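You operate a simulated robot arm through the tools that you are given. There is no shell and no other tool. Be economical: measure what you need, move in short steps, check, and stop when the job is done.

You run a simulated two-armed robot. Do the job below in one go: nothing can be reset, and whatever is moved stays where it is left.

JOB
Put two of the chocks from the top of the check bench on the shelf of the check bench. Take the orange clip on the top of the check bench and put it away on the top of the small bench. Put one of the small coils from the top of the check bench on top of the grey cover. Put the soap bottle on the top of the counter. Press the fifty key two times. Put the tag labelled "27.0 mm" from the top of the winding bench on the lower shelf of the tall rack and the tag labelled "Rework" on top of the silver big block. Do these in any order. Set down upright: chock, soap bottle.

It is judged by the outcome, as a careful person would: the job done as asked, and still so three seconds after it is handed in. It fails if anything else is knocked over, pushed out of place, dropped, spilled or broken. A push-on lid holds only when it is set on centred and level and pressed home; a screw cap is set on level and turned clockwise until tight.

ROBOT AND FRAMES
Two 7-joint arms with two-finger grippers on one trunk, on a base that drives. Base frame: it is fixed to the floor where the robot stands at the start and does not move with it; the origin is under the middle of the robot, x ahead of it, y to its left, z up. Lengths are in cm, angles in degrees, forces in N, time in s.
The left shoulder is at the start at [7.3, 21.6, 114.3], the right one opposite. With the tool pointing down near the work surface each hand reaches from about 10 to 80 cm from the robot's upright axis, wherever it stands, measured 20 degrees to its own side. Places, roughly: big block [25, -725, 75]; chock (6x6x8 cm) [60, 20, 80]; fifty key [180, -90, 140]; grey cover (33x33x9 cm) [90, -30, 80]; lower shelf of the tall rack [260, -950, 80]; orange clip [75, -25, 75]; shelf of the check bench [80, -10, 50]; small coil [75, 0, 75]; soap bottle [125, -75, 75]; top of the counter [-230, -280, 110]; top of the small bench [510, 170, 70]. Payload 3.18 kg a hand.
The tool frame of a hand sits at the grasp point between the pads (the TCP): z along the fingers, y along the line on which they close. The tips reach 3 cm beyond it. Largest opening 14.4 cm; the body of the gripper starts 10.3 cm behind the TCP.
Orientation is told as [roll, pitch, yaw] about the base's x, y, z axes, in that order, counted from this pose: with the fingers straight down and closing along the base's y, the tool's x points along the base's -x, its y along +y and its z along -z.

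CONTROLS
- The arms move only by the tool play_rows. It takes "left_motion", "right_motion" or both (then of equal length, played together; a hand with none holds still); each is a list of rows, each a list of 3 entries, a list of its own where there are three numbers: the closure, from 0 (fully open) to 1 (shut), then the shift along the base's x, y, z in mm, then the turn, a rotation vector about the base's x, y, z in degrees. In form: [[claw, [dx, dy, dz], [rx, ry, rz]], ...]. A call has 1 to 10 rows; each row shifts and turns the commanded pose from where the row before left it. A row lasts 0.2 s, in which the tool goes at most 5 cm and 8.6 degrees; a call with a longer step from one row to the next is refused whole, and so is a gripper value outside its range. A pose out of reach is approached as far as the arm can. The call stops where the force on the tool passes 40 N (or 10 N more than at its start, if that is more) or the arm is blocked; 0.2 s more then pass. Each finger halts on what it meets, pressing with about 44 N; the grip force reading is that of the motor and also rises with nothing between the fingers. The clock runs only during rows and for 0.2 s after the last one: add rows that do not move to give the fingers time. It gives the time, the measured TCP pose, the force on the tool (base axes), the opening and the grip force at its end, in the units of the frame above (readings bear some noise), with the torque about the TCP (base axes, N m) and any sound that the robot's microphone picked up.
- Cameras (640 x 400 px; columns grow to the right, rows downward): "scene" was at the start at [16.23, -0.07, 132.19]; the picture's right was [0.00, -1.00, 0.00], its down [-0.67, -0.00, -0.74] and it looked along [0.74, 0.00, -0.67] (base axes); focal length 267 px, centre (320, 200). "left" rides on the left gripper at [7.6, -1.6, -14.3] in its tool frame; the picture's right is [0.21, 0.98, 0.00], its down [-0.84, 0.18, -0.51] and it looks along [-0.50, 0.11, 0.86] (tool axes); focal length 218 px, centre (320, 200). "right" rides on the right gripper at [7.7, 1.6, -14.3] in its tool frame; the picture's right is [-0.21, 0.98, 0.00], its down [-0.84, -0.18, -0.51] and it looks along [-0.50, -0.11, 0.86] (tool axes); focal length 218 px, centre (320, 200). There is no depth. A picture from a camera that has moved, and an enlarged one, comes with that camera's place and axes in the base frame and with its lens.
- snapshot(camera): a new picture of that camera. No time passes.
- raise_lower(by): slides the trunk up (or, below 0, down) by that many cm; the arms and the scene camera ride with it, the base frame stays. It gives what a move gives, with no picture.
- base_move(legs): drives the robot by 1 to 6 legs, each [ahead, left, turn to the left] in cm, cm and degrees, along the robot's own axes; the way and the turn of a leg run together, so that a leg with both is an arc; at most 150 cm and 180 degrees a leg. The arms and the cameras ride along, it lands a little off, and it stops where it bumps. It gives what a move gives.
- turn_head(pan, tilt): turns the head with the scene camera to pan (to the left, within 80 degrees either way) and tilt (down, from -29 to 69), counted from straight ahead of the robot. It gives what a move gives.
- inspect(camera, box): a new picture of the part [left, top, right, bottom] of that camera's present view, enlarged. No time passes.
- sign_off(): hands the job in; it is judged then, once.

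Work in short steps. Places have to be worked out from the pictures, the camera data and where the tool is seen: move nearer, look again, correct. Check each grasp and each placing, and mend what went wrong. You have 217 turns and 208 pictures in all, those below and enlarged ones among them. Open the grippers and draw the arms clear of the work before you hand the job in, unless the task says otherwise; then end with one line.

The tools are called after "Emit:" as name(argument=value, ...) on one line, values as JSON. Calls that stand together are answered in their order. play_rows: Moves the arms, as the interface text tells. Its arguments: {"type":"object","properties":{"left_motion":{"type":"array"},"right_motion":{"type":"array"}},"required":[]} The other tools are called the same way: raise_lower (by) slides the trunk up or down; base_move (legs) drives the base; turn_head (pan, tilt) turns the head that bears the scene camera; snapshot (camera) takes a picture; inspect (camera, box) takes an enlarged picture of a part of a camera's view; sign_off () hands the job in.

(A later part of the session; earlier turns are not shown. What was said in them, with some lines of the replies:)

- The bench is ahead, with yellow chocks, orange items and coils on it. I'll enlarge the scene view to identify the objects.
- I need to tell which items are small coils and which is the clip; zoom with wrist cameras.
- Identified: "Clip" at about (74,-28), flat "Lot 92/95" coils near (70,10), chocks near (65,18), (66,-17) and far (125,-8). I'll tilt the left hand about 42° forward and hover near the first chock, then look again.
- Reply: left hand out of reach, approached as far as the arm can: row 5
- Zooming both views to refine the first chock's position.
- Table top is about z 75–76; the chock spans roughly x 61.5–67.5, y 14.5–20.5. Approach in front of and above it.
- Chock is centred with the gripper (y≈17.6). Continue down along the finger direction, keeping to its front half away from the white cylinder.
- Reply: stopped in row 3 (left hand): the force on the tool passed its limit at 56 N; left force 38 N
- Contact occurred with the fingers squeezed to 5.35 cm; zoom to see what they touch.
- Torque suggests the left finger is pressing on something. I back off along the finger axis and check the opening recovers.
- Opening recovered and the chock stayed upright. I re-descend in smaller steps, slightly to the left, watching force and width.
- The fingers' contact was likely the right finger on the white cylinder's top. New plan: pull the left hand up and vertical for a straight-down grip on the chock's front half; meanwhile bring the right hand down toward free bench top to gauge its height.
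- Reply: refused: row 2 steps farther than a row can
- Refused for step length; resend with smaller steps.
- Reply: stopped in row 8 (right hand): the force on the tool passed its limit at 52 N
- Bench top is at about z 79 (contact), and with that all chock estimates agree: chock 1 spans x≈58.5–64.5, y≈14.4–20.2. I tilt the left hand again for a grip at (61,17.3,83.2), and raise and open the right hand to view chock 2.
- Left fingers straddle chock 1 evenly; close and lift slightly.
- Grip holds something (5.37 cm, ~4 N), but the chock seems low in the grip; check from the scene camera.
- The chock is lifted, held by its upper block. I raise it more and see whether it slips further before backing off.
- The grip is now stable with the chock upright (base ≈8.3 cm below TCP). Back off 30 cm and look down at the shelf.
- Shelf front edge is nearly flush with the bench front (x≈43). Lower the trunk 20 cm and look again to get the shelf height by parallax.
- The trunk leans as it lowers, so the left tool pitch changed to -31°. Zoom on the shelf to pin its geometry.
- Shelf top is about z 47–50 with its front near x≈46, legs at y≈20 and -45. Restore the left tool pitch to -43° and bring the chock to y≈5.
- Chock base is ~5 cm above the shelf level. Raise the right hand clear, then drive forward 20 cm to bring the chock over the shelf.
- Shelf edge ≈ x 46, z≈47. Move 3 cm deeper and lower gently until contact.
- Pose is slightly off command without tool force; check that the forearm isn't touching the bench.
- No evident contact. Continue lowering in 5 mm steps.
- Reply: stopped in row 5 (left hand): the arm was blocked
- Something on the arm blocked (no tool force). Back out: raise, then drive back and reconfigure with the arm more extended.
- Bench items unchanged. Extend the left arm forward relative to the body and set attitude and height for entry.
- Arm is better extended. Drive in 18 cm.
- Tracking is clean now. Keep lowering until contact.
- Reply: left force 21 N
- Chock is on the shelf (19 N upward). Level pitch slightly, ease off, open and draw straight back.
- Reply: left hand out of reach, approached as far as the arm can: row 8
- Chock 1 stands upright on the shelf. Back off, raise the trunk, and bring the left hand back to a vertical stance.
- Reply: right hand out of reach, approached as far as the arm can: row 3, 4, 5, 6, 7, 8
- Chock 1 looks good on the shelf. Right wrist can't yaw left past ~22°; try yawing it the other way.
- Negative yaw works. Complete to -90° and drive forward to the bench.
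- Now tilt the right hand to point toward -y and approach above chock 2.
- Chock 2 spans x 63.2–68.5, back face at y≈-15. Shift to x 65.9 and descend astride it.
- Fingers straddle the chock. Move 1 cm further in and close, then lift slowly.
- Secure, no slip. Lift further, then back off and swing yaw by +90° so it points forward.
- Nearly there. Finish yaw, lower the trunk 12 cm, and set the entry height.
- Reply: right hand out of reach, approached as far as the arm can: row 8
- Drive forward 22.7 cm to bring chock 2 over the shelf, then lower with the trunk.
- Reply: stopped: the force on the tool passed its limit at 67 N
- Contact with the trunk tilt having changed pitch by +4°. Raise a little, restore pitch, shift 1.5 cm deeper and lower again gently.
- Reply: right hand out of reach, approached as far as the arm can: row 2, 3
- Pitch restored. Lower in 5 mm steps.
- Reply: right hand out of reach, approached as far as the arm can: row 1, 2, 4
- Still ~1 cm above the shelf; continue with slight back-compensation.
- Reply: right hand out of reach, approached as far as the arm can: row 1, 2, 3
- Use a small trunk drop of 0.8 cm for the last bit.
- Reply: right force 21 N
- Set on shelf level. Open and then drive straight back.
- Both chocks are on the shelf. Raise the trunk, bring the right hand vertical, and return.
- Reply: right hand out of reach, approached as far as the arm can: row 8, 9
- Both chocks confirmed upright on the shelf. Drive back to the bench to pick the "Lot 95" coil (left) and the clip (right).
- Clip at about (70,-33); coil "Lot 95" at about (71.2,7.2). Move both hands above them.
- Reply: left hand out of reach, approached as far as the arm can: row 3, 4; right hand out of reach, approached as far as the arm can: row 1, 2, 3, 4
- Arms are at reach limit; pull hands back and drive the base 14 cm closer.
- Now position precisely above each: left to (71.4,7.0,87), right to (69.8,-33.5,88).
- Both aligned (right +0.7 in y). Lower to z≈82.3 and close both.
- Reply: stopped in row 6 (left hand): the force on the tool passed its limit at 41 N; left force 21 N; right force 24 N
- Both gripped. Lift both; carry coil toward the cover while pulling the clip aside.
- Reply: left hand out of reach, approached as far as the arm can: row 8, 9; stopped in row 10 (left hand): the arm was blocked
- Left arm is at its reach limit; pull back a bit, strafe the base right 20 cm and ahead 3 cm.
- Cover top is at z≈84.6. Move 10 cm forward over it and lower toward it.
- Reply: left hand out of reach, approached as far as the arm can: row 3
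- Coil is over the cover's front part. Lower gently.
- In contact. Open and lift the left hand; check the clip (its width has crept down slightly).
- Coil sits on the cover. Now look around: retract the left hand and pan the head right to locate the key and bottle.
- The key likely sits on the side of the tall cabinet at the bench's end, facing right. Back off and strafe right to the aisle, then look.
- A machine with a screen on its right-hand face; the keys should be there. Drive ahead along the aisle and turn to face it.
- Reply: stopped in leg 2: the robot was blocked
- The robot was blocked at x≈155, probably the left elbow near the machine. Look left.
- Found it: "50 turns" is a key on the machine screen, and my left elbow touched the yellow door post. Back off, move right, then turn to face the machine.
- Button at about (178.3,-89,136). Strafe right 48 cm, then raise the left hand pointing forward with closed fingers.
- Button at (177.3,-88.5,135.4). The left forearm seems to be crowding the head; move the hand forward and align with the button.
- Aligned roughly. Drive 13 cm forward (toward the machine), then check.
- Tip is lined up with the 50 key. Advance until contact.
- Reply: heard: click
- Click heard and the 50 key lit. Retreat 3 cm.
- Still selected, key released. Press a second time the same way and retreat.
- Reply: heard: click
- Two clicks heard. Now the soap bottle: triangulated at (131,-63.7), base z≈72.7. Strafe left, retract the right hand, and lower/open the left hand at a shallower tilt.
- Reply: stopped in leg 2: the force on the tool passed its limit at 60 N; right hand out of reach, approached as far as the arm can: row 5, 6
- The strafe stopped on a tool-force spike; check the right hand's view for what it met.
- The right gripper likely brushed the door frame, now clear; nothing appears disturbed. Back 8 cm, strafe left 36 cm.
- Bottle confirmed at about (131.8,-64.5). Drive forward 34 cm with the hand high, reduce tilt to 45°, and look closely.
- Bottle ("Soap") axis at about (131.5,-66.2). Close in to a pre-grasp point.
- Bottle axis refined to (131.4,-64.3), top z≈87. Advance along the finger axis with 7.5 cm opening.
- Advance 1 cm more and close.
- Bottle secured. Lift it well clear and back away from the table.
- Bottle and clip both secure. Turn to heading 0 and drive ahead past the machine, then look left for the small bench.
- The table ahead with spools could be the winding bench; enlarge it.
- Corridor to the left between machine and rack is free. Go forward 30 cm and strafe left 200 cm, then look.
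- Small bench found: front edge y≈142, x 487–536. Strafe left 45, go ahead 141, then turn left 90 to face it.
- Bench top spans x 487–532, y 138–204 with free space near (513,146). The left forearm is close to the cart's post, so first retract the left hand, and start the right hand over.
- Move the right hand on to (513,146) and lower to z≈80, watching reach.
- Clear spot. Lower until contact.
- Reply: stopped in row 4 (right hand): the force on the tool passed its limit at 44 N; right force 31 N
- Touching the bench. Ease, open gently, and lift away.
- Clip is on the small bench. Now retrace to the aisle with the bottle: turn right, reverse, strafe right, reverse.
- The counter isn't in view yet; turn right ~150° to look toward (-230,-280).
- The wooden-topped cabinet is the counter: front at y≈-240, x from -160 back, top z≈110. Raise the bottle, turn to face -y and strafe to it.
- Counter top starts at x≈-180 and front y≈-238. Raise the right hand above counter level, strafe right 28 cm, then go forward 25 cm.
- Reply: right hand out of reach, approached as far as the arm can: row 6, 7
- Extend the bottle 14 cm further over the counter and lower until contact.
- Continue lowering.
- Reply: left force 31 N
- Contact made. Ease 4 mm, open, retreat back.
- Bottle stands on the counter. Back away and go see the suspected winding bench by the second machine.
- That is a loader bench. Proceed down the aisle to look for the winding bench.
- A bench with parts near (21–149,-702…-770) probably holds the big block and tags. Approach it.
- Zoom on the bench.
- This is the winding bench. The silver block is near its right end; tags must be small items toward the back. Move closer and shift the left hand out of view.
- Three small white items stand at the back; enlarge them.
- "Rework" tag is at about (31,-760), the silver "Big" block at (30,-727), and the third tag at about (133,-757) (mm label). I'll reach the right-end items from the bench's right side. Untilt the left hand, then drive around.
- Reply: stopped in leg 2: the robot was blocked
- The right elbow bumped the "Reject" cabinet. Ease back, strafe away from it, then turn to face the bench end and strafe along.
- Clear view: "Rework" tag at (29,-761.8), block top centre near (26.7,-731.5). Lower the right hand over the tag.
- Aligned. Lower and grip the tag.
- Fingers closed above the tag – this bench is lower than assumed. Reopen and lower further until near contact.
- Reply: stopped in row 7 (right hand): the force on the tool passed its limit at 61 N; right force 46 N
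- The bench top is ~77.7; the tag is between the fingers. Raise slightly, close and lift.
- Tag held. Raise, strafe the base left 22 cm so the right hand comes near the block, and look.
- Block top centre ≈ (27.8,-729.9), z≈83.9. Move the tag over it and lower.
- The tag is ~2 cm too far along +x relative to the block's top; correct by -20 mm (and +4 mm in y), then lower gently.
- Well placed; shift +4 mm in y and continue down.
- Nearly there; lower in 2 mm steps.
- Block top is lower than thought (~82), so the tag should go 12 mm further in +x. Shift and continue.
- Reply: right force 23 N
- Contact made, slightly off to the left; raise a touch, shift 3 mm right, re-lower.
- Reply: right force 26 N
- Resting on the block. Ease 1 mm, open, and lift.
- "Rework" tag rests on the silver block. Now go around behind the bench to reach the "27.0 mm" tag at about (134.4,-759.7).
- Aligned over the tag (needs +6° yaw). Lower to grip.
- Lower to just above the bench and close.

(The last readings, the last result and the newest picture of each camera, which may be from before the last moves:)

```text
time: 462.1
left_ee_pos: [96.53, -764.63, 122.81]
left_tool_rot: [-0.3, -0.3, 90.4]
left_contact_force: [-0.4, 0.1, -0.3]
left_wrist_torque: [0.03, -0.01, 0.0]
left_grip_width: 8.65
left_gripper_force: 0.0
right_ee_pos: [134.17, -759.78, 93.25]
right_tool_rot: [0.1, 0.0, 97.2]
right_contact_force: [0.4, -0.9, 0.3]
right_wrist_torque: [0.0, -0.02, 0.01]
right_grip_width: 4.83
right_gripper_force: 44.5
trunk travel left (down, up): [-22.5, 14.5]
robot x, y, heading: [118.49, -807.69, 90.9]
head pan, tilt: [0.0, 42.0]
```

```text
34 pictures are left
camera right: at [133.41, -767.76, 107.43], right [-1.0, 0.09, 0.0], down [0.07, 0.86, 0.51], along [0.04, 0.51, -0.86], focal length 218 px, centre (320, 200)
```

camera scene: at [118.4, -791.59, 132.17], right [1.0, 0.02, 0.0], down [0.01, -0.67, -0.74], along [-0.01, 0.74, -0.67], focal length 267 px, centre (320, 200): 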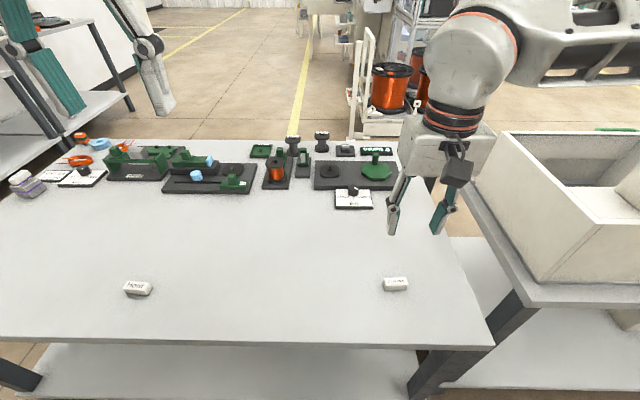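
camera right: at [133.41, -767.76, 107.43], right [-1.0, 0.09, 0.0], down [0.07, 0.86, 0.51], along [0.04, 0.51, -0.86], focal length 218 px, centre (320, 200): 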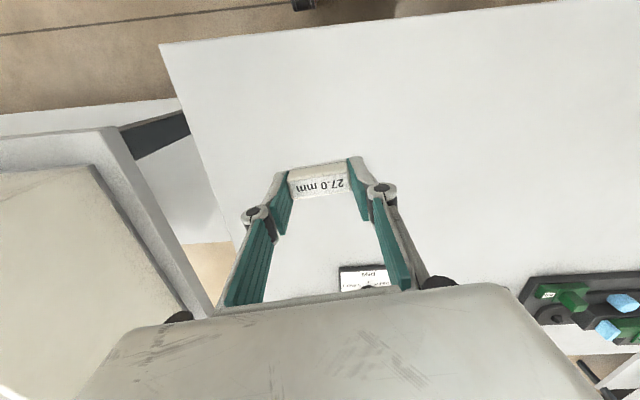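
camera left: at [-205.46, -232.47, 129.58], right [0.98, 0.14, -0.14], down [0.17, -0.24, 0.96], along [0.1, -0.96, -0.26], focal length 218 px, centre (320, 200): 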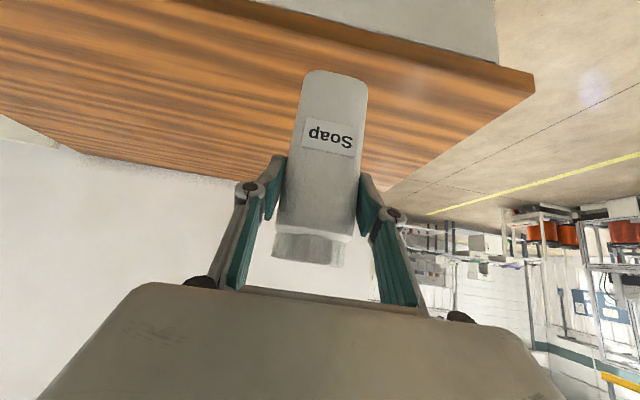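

Tag secured. Back off, turn right to face +x and look toward the tall rack.

Emit:
play_rows(right_motion=[[1, [0, -20, 40], [0, 0, -3]], [1, [0, -20, 40], [0, 0, -3]], [1, [0, 0, 20], [0, 0, 0]], [1, [0, 0, 0], [0, 0, 0]]])

Emit:
base_move(legs=[[-35, 0, 0], [0, 0, -90]])

Emit:
turn_head(pan=-30, tilt=25)

Emit:
snapshot(camera="scene")

```text
time: 463.1
left_ee_pos: [96.62, -764.62, 122.74]
left_tool_rot: [-0.3, -0.3, 90.4]
left_contact_force: [0.7, 0.5, 0.6]
left_wrist_torque: [0.02, -0.04, 0.01]
left_grip_width: 8.63
left_gripper_force: 0.1
right_ee_pos: [134.27, -763.82, 103.11]
right_tool_rot: [0.1, 0.0, 91.1]
right_contact_force: [0.8, -0.2, -0.2]
right_wrist_torque: [0.02, -0.03, -0.01]
right_grip_width: 4.84
right_gripper_force: 44.0
trunk travel left (down, up): [-22.5, 14.5]
robot x, y, heading: [118.68, -807.63, 91.4]
head pan, tilt: [0.0, 42.0]
```

```text
time: 469.2
left_ee_pos: [161.88, -820.48, 122.67]
left_tool_rot: [-0.3, -0.4, 1.0]
left_contact_force: [0.2, -0.2, 0.5]
left_wrist_torque: [0.02, -0.03, 0.0]
left_grip_width: 8.64
left_gripper_force: 0.1
right_ee_pos: [163.09, -858.02, 103.19]
right_tool_rot: [0.0, 0.0, 1.7]
right_contact_force: [0.7, 0.0, -0.1]
right_wrist_torque: [0.04, 0.01, 0.01]
right_grip_width: 4.84
right_gripper_force: 43.8
trunk travel left (down, up): [-22.5, 14.5]
robot x, y, heading: [119.04, -842.83, 1.5]
head pan, tilt: [0.0, 42.0]
```

```text
time: 470.1
left_ee_pos: [161.91, -820.39, 122.71]
left_tool_rot: [-0.4, -0.4, 1.0]
left_contact_force: [-0.3, 0.6, -0.2]
left_wrist_torque: [0.01, -0.02, -0.02]
left_grip_width: 8.65
left_gripper_force: 0.0
right_ee_pos: [163.07, -857.97, 103.12]
right_tool_rot: [0.1, 0.0, 1.6]
right_contact_force: [-0.7, 0.3, -0.1]
right_wrist_torque: [-0.03, -0.01, 0.02]
right_grip_width: 4.84
right_gripper_force: 43.8
trunk travel left (down, up): [-22.5, 14.5]
robot x, y, heading: [118.95, -842.53, 1.6]
head pan, tilt: [-30.0, 25.0]
```

```text
33 pictures are left
camera scene: at [135.1, -846.99, 134.79], right [-0.48, -0.88, 0.0], down [-0.37, 0.2, -0.91], along [0.8, -0.43, -0.42], focal length 267 px, centre (320, 200)
```

scene: 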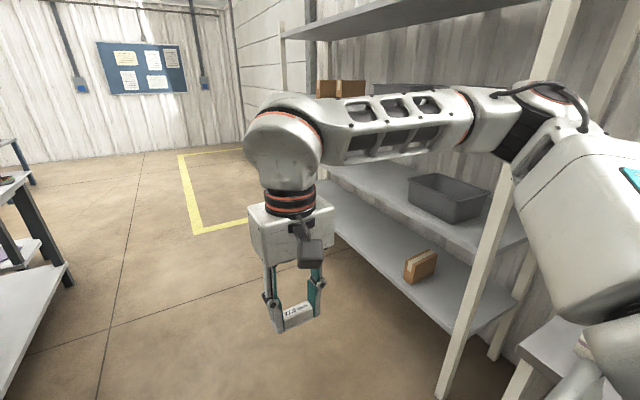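

The rack's shelf with the grey bin is at z≈80–88, the one with the book at ~40; the target is the z≈80 shelf. Drive on to x≈250 and turn to face the rack.

Emit:
base_move(legs=[[128, 0, -1.5], [0, 0, -90]])

Emit:
turn_head(pan=0, tilt=20)

Emit:
snapshot(camera="scene")

```text
time: 480.4
left_ee_pos: [266.95, -885.84, 122.73]
left_tool_rot: [-0.3, -0.3, -91.5]
left_contact_force: [-0.2, 0.4, -0.5]
left_wrist_torque: [0.0, 0.02, -0.01]
left_grip_width: 8.65
left_gripper_force: 0.1
right_ee_pos: [229.32, -885.4, 103.08]
right_tool_rot: [0.1, 0.0, -90.9]
right_contact_force: [1.4, 0.7, 0.0]
right_wrist_torque: [0.02, 0.01, -0.04]
right_grip_width: 4.85
right_gripper_force: 43.8
trunk travel left (down, up): [-22.5, 14.5]
robot x, y, heading: [246.13, -841.96, -90.9]
head pan, tilt: [-30.0, 25.0]
```

```text
time: 481.3
left_ee_pos: [267.0, -885.9, 122.66]
left_tool_rot: [-0.4, -0.3, -91.5]
left_contact_force: [-0.1, 0.9, 0.5]
left_wrist_torque: [-0.03, 0.03, 0.03]
left_grip_width: 8.61
left_gripper_force: 0.1
right_ee_pos: [229.45, -885.38, 103.08]
right_tool_rot: [0.1, -0.1, -90.9]
right_contact_force: [0.3, -1.0, -0.2]
right_wrist_torque: [0.02, 0.0, -0.04]
right_grip_width: 4.83
right_gripper_force: 44.1
trunk travel left (down, up): [-22.5, 14.5]
robot x, y, heading: [246.56, -841.88, -90.7]
head pan, tilt: [0.0, 20.0]
```

```text
32 pictures are left
camera scene: at [246.45, -859.22, 135.61], right [-1.0, 0.02, 0.0], down [0.01, 0.34, -0.94], along [-0.02, -0.94, -0.34], focal length 267 px, centre (320, 200)
```

scene: 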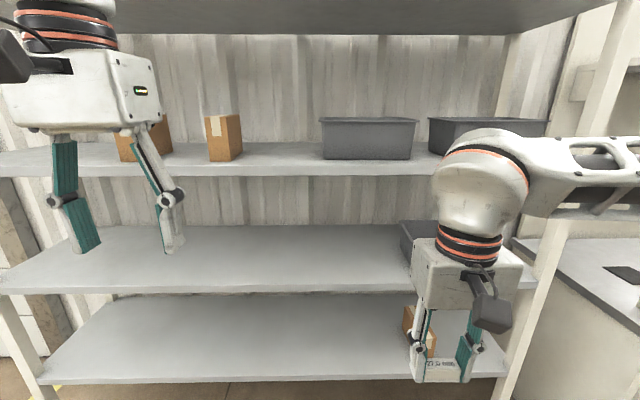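

Shelf B (z≈77) is the lower shelf at ~80; gap to the shelf above is ~38 cm. Retract the left hand, lower the right hand to entry height with a slight 16° tilt, then drive in.

Emit:
play_rows(left_motion=[[0.4, [5, 30, 0], [0, 0, 0]], [0.4, [5, 30, 0], [0, 0, 0]], [0.4, [5, 30, 0], [0, 0, 0]], [0.4, [0, 30, 0], [0, 0, 0]], [0.4, [0, 0, 0], [0, 0, 0]], [0.4, [0, 0, 0], [0, 0, 0]]], right_motion=[[1, [20, 0, -30], [-8, 0, 0]], [1, [20, 0, -30], [-8, 0, 0]], [1, [20, 0, -30], [0, 0, 0]], [1, [20, 0, -30], [0, 0, 0]], [1, [10, 0, -30], [0, 0, 0]], [1, [0, 0, 0], [0, 0, 0]]])

Emit:
base_move(legs=[[34, 0, 0.7]])

Emit:
snapshot(camera="scene")

Emit:
snapshot(camera="right")

```text
time: 482.7
left_ee_pos: [268.44, -873.78, 122.66]
left_tool_rot: [-0.2, -0.3, -91.4]
left_contact_force: [0.4, 0.5, -0.6]
left_wrist_torque: [0.01, 0.0, -0.03]
left_grip_width: 8.67
left_gripper_force: 0.0
right_ee_pos: [238.47, -885.38, 88.15]
right_tool_rot: [0.4, -16.1, -91.0]
right_contact_force: [0.2, 0.9, 0.2]
right_wrist_torque: [0.0, -0.02, 0.03]
right_grip_width: 4.86
right_gripper_force: 43.9
trunk travel left (down, up): [-22.5, 14.5]
robot x, y, heading: [246.38, -842.19, -90.9]
head pan, tilt: [0.0, 20.0]
```

```text
time: 484.9
left_ee_pos: [268.58, -907.47, 122.82]
left_tool_rot: [-0.4, -0.4, -90.8]
left_contact_force: [0.3, -0.5, 0.7]
left_wrist_torque: [0.01, 0.0, 0.01]
left_grip_width: 8.66
left_gripper_force: 0.1
right_ee_pos: [238.71, -919.49, 88.04]
right_tool_rot: [0.4, -16.1, -90.2]
right_contact_force: [0.1, -0.3, -0.5]
right_wrist_torque: [0.03, -0.01, 0.02]
right_grip_width: 4.83
right_gripper_force: 43.9
trunk travel left (down, up): [-22.5, 14.5]
robot x, y, heading: [246.39, -876.22, -90.4]
head pan, tilt: [0.0, 20.0]
```

```text
31 pictures are left
camera scene: at [246.36, -893.13, 135.6], right [-1.0, 0.0, 0.0], down [0.0, 0.34, -0.94], along [0.0, -0.94, -0.34], focal length 267 px, centre (320, 200)
```

scene: 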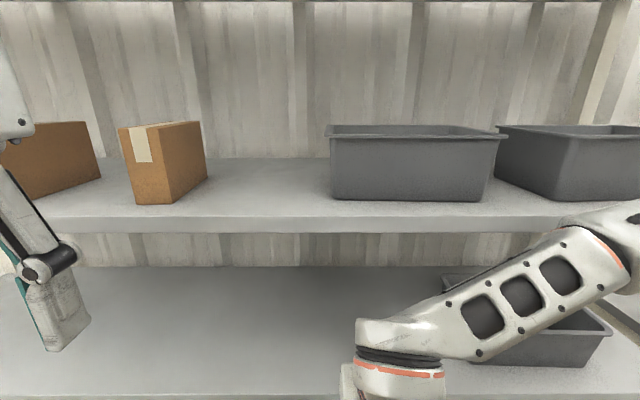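

```text
30 pictures are left
camera right: at [240.17, -908.12, 99.73], right [0.98, -0.2, 0.06], down [-0.18, -0.67, 0.72], along [-0.1, -0.71, -0.69], focal length 218 px, centre (320, 200)
```

right: 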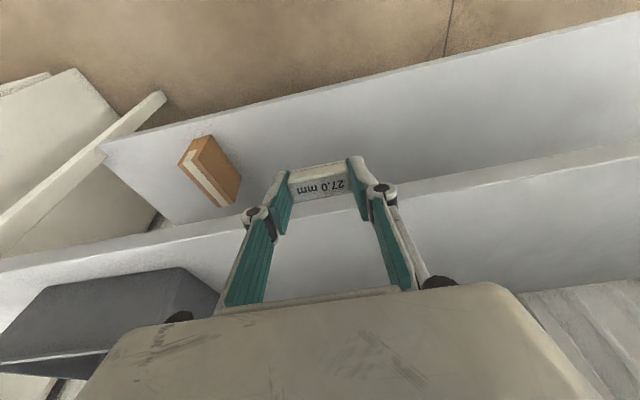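

Shelf front at y≈-932, z≈77.5; upper shelf underside ≈116. Increase tilt to 28°, lower to z≈84, then push in 24 cm.

Emit:
play_rows(right_motion=[[1, [0, 0, -20], [-6, 0, 0]], [1, [0, 0, -20], [-6, 0, 0]], [1, [0, -40, 0], [0, 0, 0]], [1, [0, -40, 0], [0, 0, 0]], [1, [0, -40, 0], [0, 0, 0]], [1, [0, -40, 0], [0, 0, 0]], [1, [0, -40, 0], [0, 0, 0]], [1, [0, -30, 0], [0, 0, 0]], [1, [0, 0, 0], [0, 0, 0]]])

Emit:
snapshot(camera="right")

Emit:
snapshot(camera="scene")

```text
time: 486.0
left_ee_pos: [268.46, -907.46, 122.83]
left_tool_rot: [-0.3, -0.4, -90.9]
left_contact_force: [0.0, -0.6, -0.3]
left_wrist_torque: [0.11, 0.0, 0.02]
left_grip_width: 8.61
left_gripper_force: 0.1
right_ee_pos: [238.8, -926.68, 84.02]
right_tool_rot: [0.3, -27.4, -90.3]
right_contact_force: [-1.2, 10.2, 12.5]
right_wrist_torque: [-0.06, 0.51, -0.27]
right_grip_width: 4.87
right_gripper_force: 44.2
trunk travel left (down, up): [-22.5, 14.5]
robot x, y, heading: [246.03, -876.25, -90.1]
head pan, tilt: [0.0, 20.0]
stopped in row 5 (right hand): the force on the tool passed its limit at 65 N (the readings are from after the stop); the commanded pose is now the measured one
```

```text
29 pictures are left
camera right: at [240.33, -913.42, 93.3], right [0.98, -0.19, 0.1], down [-0.19, -0.52, 0.84], along [-0.1, -0.84, -0.54], focal length 218 px, centre (320, 200)
```

right: 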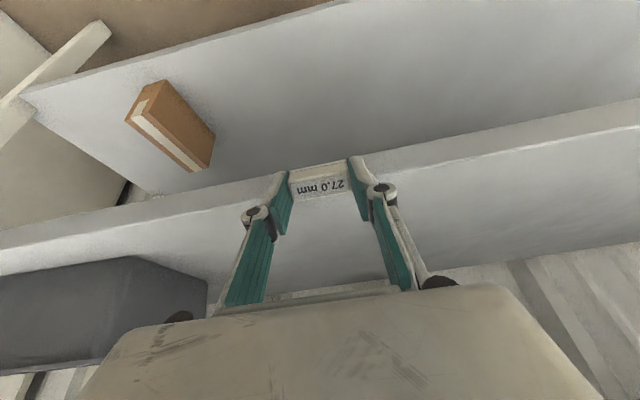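

```text
28 pictures are left
camera scene: at [246.35, -893.04, 135.62], right [-1.0, 0.0, 0.0], down [0.0, 0.34, -0.94], along [0.0, -0.94, -0.34], focal length 267 px, centre (320, 200)
```

scene: 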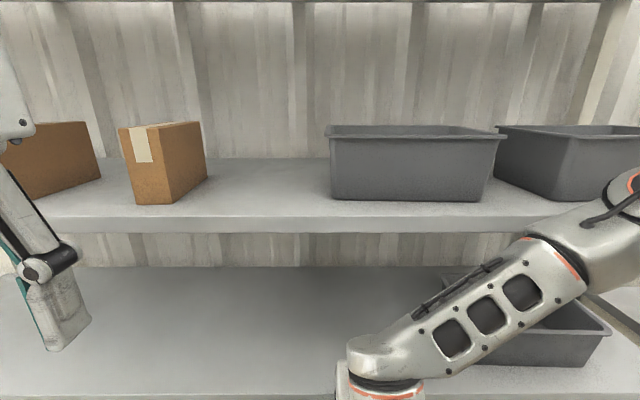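

The fingertips touched the shelf's front edge: edge at y≈-929, shelf top ≈81. Back off 2 cm, raise to z≈87.7, check the tag.

Emit:
play_rows(right_motion=[[1, [0, 20, 0], [0, 0, 0]], [1, [0, 0, 20], [0, 0, 0]], [1, [0, 0, 18], [0, 0, 0]], [1, [0, 0, 0], [0, 0, 0]]])

Emit:
snapshot(camera="right")

```text
time: 487.0
left_ee_pos: [268.45, -907.4, 122.6]
left_tool_rot: [-0.2, -0.2, -90.8]
left_contact_force: [1.3, -0.2, -0.8]
left_wrist_torque: [0.04, 0.0, 0.02]
left_grip_width: 8.63
left_gripper_force: 0.1
right_ee_pos: [238.66, -924.69, 87.77]
right_tool_rot: [0.3, -27.3, -90.2]
right_contact_force: [-0.4, -0.5, -0.7]
right_wrist_torque: [0.04, -0.02, -0.04]
right_grip_width: 4.87
right_gripper_force: 44.5
trunk travel left (down, up): [-22.5, 14.5]
robot x, y, heading: [246.42, -876.32, -90.0]
head pan, tilt: [0.0, 20.0]
```

```text
27 pictures are left
camera right: at [240.29, -911.49, 97.01], right [0.98, -0.19, 0.1], down [-0.18, -0.52, 0.84], along [-0.1, -0.84, -0.54], focal length 218 px, centre (320, 200)
```

right: 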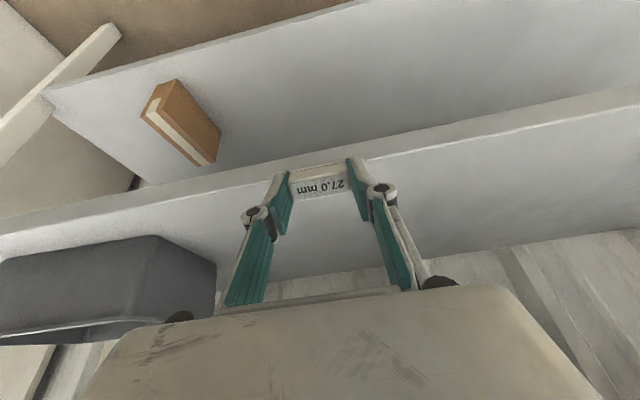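

Tag still well held; shelf edge z≈81.5. Advance 12 cm over the shelf.

Emit:
play_rows(right_motion=[[1, [0, -30, 2], [0, 0, 0]], [1, [0, -30, 0], [0, 0, 0]], [1, [0, -30, 0], [0, 0, 0]], [1, [0, -30, 0], [0, 0, 0]], [1, [0, 0, 0], [0, 0, 0]]])

Emit:
snapshot(camera="right")

Emit:
snapshot(camera="scene")

```text
time: 488.2
left_ee_pos: [268.53, -907.51, 122.77]
left_tool_rot: [-0.3, -0.2, -90.8]
left_contact_force: [0.2, -1.3, 0.2]
left_wrist_torque: [0.0, 0.0, -0.04]
left_grip_width: 8.62
left_gripper_force: 0.0
right_ee_pos: [238.67, -936.88, 88.0]
right_tool_rot: [0.3, -27.5, -90.3]
right_contact_force: [0.1, -0.3, 0.3]
right_wrist_torque: [0.01, 0.0, -0.06]
right_grip_width: 4.84
right_gripper_force: 43.7
trunk travel left (down, up): [-22.5, 14.5]
robot x, y, heading: [246.3, -875.69, -90.0]
head pan, tilt: [0.0, 20.0]
```

```text
26 pictures are left
camera right: at [240.3, -923.58, 97.23], right [0.98, -0.19, 0.1], down [-0.18, -0.52, 0.84], along [-0.1, -0.84, -0.54], focal length 218 px, centre (320, 200)
```

right: 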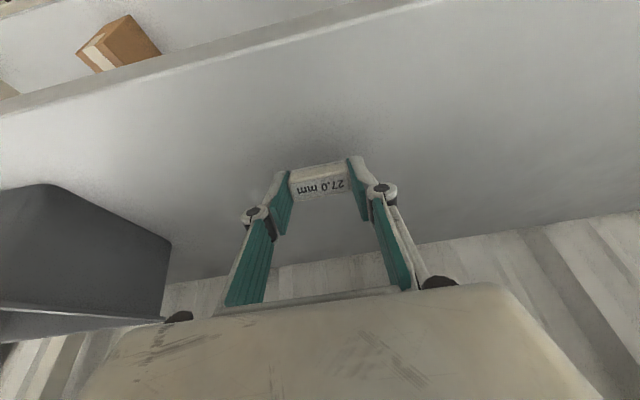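

```text
25 pictures are left
camera scene: at [246.34, -893.03, 135.62], right [-1.0, 0.0, 0.0], down [0.0, 0.34, -0.94], along [0.0, -0.94, -0.34], focal length 267 px, centre (320, 200)
```

scene: 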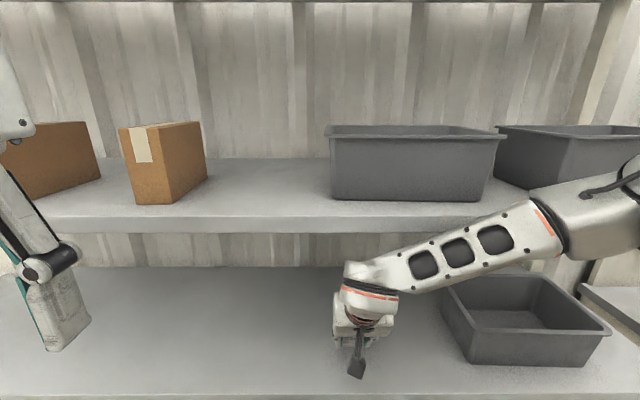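

Over the shelf with clearance. Lower gently.

Emit:
play_rows(right_motion=[[1, [0, 0, -10], [0, 0, 0]], [1, [0, 0, -6], [0, 0, 0]], [1, [0, 0, -5], [0, 0, 0]], [1, [0, 0, -4], [0, 0, 0]], [1, [0, 0, -4], [0, 0, 0]], [1, [0, 0, -4], [0, 0, 0]], [1, [0, 0, -4], [0, 0, 0]], [1, [0, 0, 0], [0, 0, 0]]])

Emit:
snapshot(camera="right")

```text
time: 489.9
left_ee_pos: [268.46, -907.26, 122.77]
left_tool_rot: [-0.4, -0.4, -90.8]
left_contact_force: [0.0, -0.2, 0.6]
left_wrist_torque: [0.01, -0.03, -0.03]
left_grip_width: 8.65
left_gripper_force: 0.3
right_ee_pos: [238.94, -937.0, 85.22]
right_tool_rot: [0.6, -28.2, -90.3]
right_contact_force: [-3.0, 8.9, 26.2]
right_wrist_torque: [0.2, 0.7, -0.29]
right_grip_width: 4.83
right_gripper_force: 44.5
trunk travel left (down, up): [-22.5, 14.5]
robot x, y, heading: [246.1, -876.21, -90.3]
head pan, tilt: [0.0, 20.0]
stopped in row 8 (right hand): the force on the tool passed its limit at 43 N (the readings are from after the stop); the commanded pose is now the measured one
```

```text
24 pictures are left
camera right: at [240.4, -923.59, 94.18], right [0.98, -0.19, 0.11], down [-0.19, -0.5, 0.84], along [-0.1, -0.84, -0.53], focal length 218 px, centre (320, 200)
```

right: 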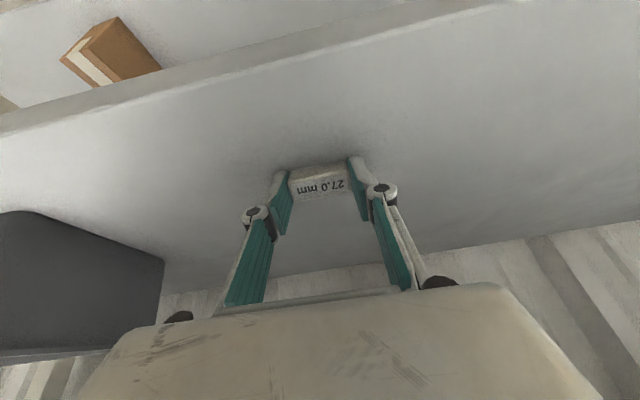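

In contact. Ease up 3 mm, reduce tilt by 10°, and open.

Emit:
play_rows(right_motion=[[1, [0, 0, 2], [0, 0, 0]], [1, [0, 0, 0], [5, 0, 0]], [1, [0, 0, -1], [5, 0, 0]], [0.63, [0, 0, 0], [0, 0, 0]], [0.55, [0, 0, 0], [0, 0, 0]], [0.55, [0, 0, 0], [0, 0, 0]]])

Emit:
snapshot(camera="right")

```text
time: 491.1
left_ee_pos: [268.41, -907.2, 122.73]
left_tool_rot: [-0.3, -0.5, -90.8]
left_contact_force: [0.1, 0.5, -0.3]
left_wrist_torque: [0.01, 0.02, -0.02]
left_grip_width: 8.64
left_gripper_force: 0.1
right_ee_pos: [238.94, -936.78, 85.35]
right_tool_rot: [0.6, -17.9, -90.3]
right_contact_force: [-1.0, 5.1, 19.6]
right_wrist_torque: [0.23, 0.62, -0.04]
right_grip_width: 4.82
right_gripper_force: 45.0
trunk travel left (down, up): [-22.5, 14.5]
robot x, y, heading: [246.06, -875.96, -90.5]
head pan, tilt: [0.0, 20.0]
stopped in row 5 (right hand): the force on the tool passed its limit at 64 N (the readings are from after the stop); the commanded pose is now the measured one
```

```text
23 pictures are left
camera right: at [240.36, -925.23, 96.42], right [0.98, -0.2, 0.07], down [-0.19, -0.64, 0.74], along [-0.1, -0.74, -0.67], focal length 218 px, centre (320, 200)
```

right: 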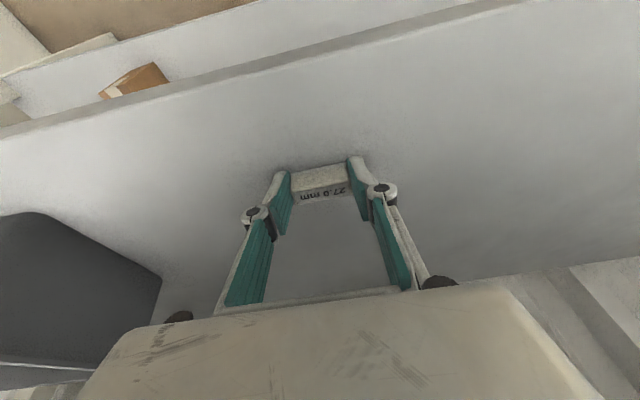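

The fingers were pressing on the shelf. Raise 3 mm and open gently.

Emit:
play_rows(right_motion=[[1, [0, 0, 3], [0, 0, 0]], [0.64, [0, 0, 0], [0, 0, 0]], [0.6, [0, 0, 1], [0, 0, 0]], [0.55, [0, 0, 1], [0, 0, 0]], [0.55, [0, 0, 0], [0, 0, 0]]])

Emit:
snapshot(camera="right")

```text
time: 492.3
left_ee_pos: [268.48, -907.2, 122.65]
left_tool_rot: [-0.2, -0.3, -90.8]
left_contact_force: [0.5, 0.7, 0.5]
left_wrist_torque: [0.01, -0.01, 0.03]
left_grip_width: 8.64
left_gripper_force: 0.1
right_ee_pos: [238.75, -936.58, 85.17]
right_tool_rot: [0.4, -17.7, -90.3]
right_contact_force: [0.1, -1.2, -0.6]
right_wrist_torque: [0.02, 0.01, -0.01]
right_grip_width: 6.49
right_gripper_force: 0.0
trunk travel left (down, up): [-22.5, 14.5]
robot x, y, heading: [246.13, -875.61, -90.1]
head pan, tilt: [0.0, 20.0]
```

```text
22 pictures are left
camera right: at [240.33, -925.1, 96.48], right [0.98, -0.2, 0.07], down [-0.19, -0.65, 0.74], along [-0.1, -0.73, -0.67], focal length 218 px, centre (320, 200)
```

right: 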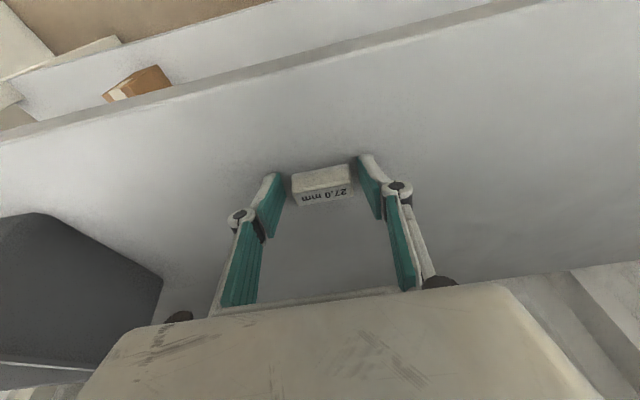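

The tag now lies flat, label up, on the shelf. Raise 8 mm and draw straight back out.

Emit:
play_rows(right_motion=[[0.5, [0, 0, 8], [0, 0, 0]], [0.5, [0, 30, 2], [0, 0, 0]], [0.5, [0, 40, 5], [0, 0, 0]], [0.5, [0, 40, 10], [0, 0, 0]], [0.5, [0, 40, 20], [0, 0, 0]], [0.5, [0, 0, 0], [0, 0, 0]]])

Emit:
base_move(legs=[[-40, 0, 0]])

Emit:
turn_head(pan=0, tilt=25)

Emit:
snapshot(camera="scene")

Emit:
inspect(camera="scene", box=[290, 180, 410, 280])

```text
time: 493.7
left_ee_pos: [268.41, -907.44, 122.55]
left_tool_rot: [-0.3, -0.2, -90.8]
left_contact_force: [-0.1, 0.8, 0.7]
left_wrist_torque: [-0.01, 0.0, 0.01]
left_grip_width: 8.65
left_gripper_force: 0.0
right_ee_pos: [238.82, -921.9, 89.84]
right_tool_rot: [0.4, -17.8, -90.4]
right_contact_force: [0.3, 0.7, 0.1]
right_wrist_torque: [0.01, -0.03, -0.03]
right_grip_width: 7.17
right_gripper_force: 0.0
trunk travel left (down, up): [-22.5, 14.5]
robot x, y, heading: [246.05, -876.08, -90.1]
head pan, tilt: [0.0, 20.0]
```

```text
time: 496.2
left_ee_pos: [268.59, -867.41, 122.75]
left_tool_rot: [-0.1, -0.4, -90.8]
left_contact_force: [-0.3, 0.3, 0.0]
left_wrist_torque: [-0.04, -0.02, 0.04]
left_grip_width: 8.64
left_gripper_force: 0.0
right_ee_pos: [238.97, -882.0, 89.93]
right_tool_rot: [0.5, -17.8, -90.3]
right_contact_force: [0.2, 0.5, -0.8]
right_wrist_torque: [0.0, 0.01, -0.02]
right_grip_width: 7.16
right_gripper_force: 0.1
trunk travel left (down, up): [-22.5, 14.5]
robot x, y, heading: [245.93, -835.79, -90.4]
head pan, tilt: [0.0, 20.0]
```

```text
time: 496.8
left_ee_pos: [268.55, -867.46, 122.68]
left_tool_rot: [-0.2, -0.2, -90.9]
left_contact_force: [0.0, 1.0, 0.1]
left_wrist_torque: [-0.02, -0.02, 0.0]
left_grip_width: 8.63
left_gripper_force: 0.2
right_ee_pos: [239.12, -882.0, 89.94]
right_tool_rot: [0.6, -17.8, -90.3]
right_contact_force: [0.4, 1.0, 0.4]
right_wrist_torque: [0.03, 0.0, 0.0]
right_grip_width: 7.2
right_gripper_force: 0.0
trunk travel left (down, up): [-22.5, 14.5]
robot x, y, heading: [246.5, -836.1, -90.3]
head pan, tilt: [0.0, 25.0]
```

```text
21 pictures are left
camera scene: at [246.5, -853.0, 134.8], right [-1.0, 0.0, 0.0], down [0.0, 0.42, -0.91], along [0.0, -0.91, -0.42], focal length 267 px, centre (320, 200)
```

scene: 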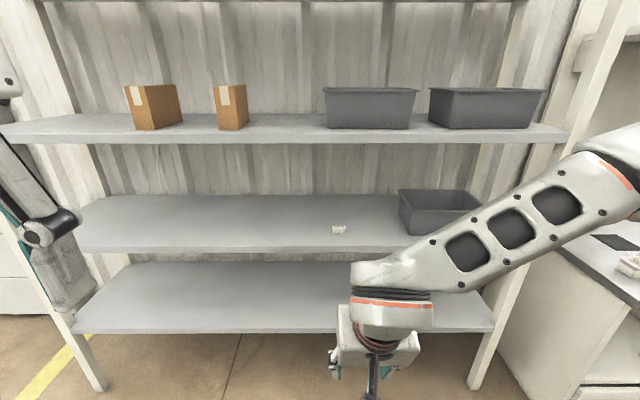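

```text
4.00 times, centred on (350, 230) of scene
camera zoom: at [246.5, -853.0, 134.8], right [-1.0, 0.0, 0.0], down [0.0, 0.42, -0.91], along [0.0, -0.91, -0.42], focal length 1070 px, centre (200, 80)
```

zoom: 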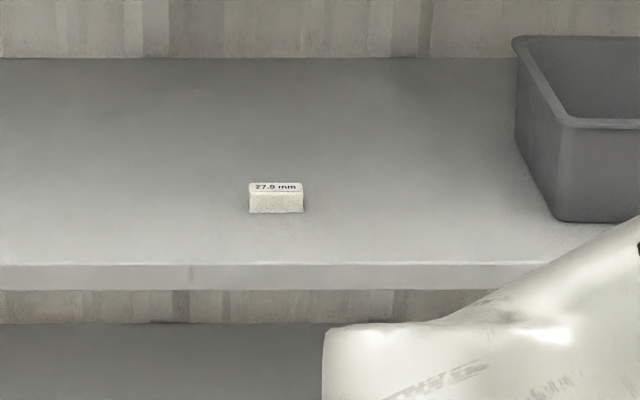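

Every item is placed. Open both grippers fully, clear of the work.

Emit:
play_rows(left_motion=[[0, [0, 0, 0], [0, 0, 0]], [0, [0, 0, 0], [0, 0, 0]], [0, [0, 0, 0], [0, 0, 0]]], right_motion=[[0, [0, 0, 0], [0, 0, 0]], [0, [0, 0, 0], [0, 0, 0]], [0, [0, 0, 0], [0, 0, 0]]])

```text
time: 497.6
left_ee_pos: [268.6, -867.54, 122.72]
left_tool_rot: [-0.3, -0.3, -90.8]
left_contact_force: [-0.2, 0.7, 0.1]
left_wrist_torque: [0.0, 0.01, -0.02]
left_grip_width: 14.41
left_gripper_force: 0.0
right_ee_pos: [239.07, -882.04, 89.83]
right_tool_rot: [0.5, -17.7, -90.2]
right_contact_force: [0.1, 0.9, -0.6]
right_wrist_torque: [0.02, -0.03, -0.01]
right_grip_width: 14.39
right_gripper_force: 0.0
trunk travel left (down, up): [-22.5, 14.5]
robot x, y, heading: [246.54, -836.25, -90.1]
head pan, tilt: [0.0, 25.0]
```

Both grippers are open and the arms are clear, so I hand the job in.

Emit:
sign_off()

```text
The job is handed in.
```

The job is handed in with every item placed: two chocks on the check-bench shelf, the clip on the small bench, the "Lot 95" coil on the grey cover, the soap bottle on the counter, the 50 key pressed twice (two clicks heard), the "27.0 mm" tag on the rack's lower shelf (the one at about 80 cm), and the "Rework" tag on the silver big block. On the way my arm brushed the machine door frame and the "Reject" cabinet; nothing looked disturbed, but I did not go back to check either, or the bottle after backing away from it.
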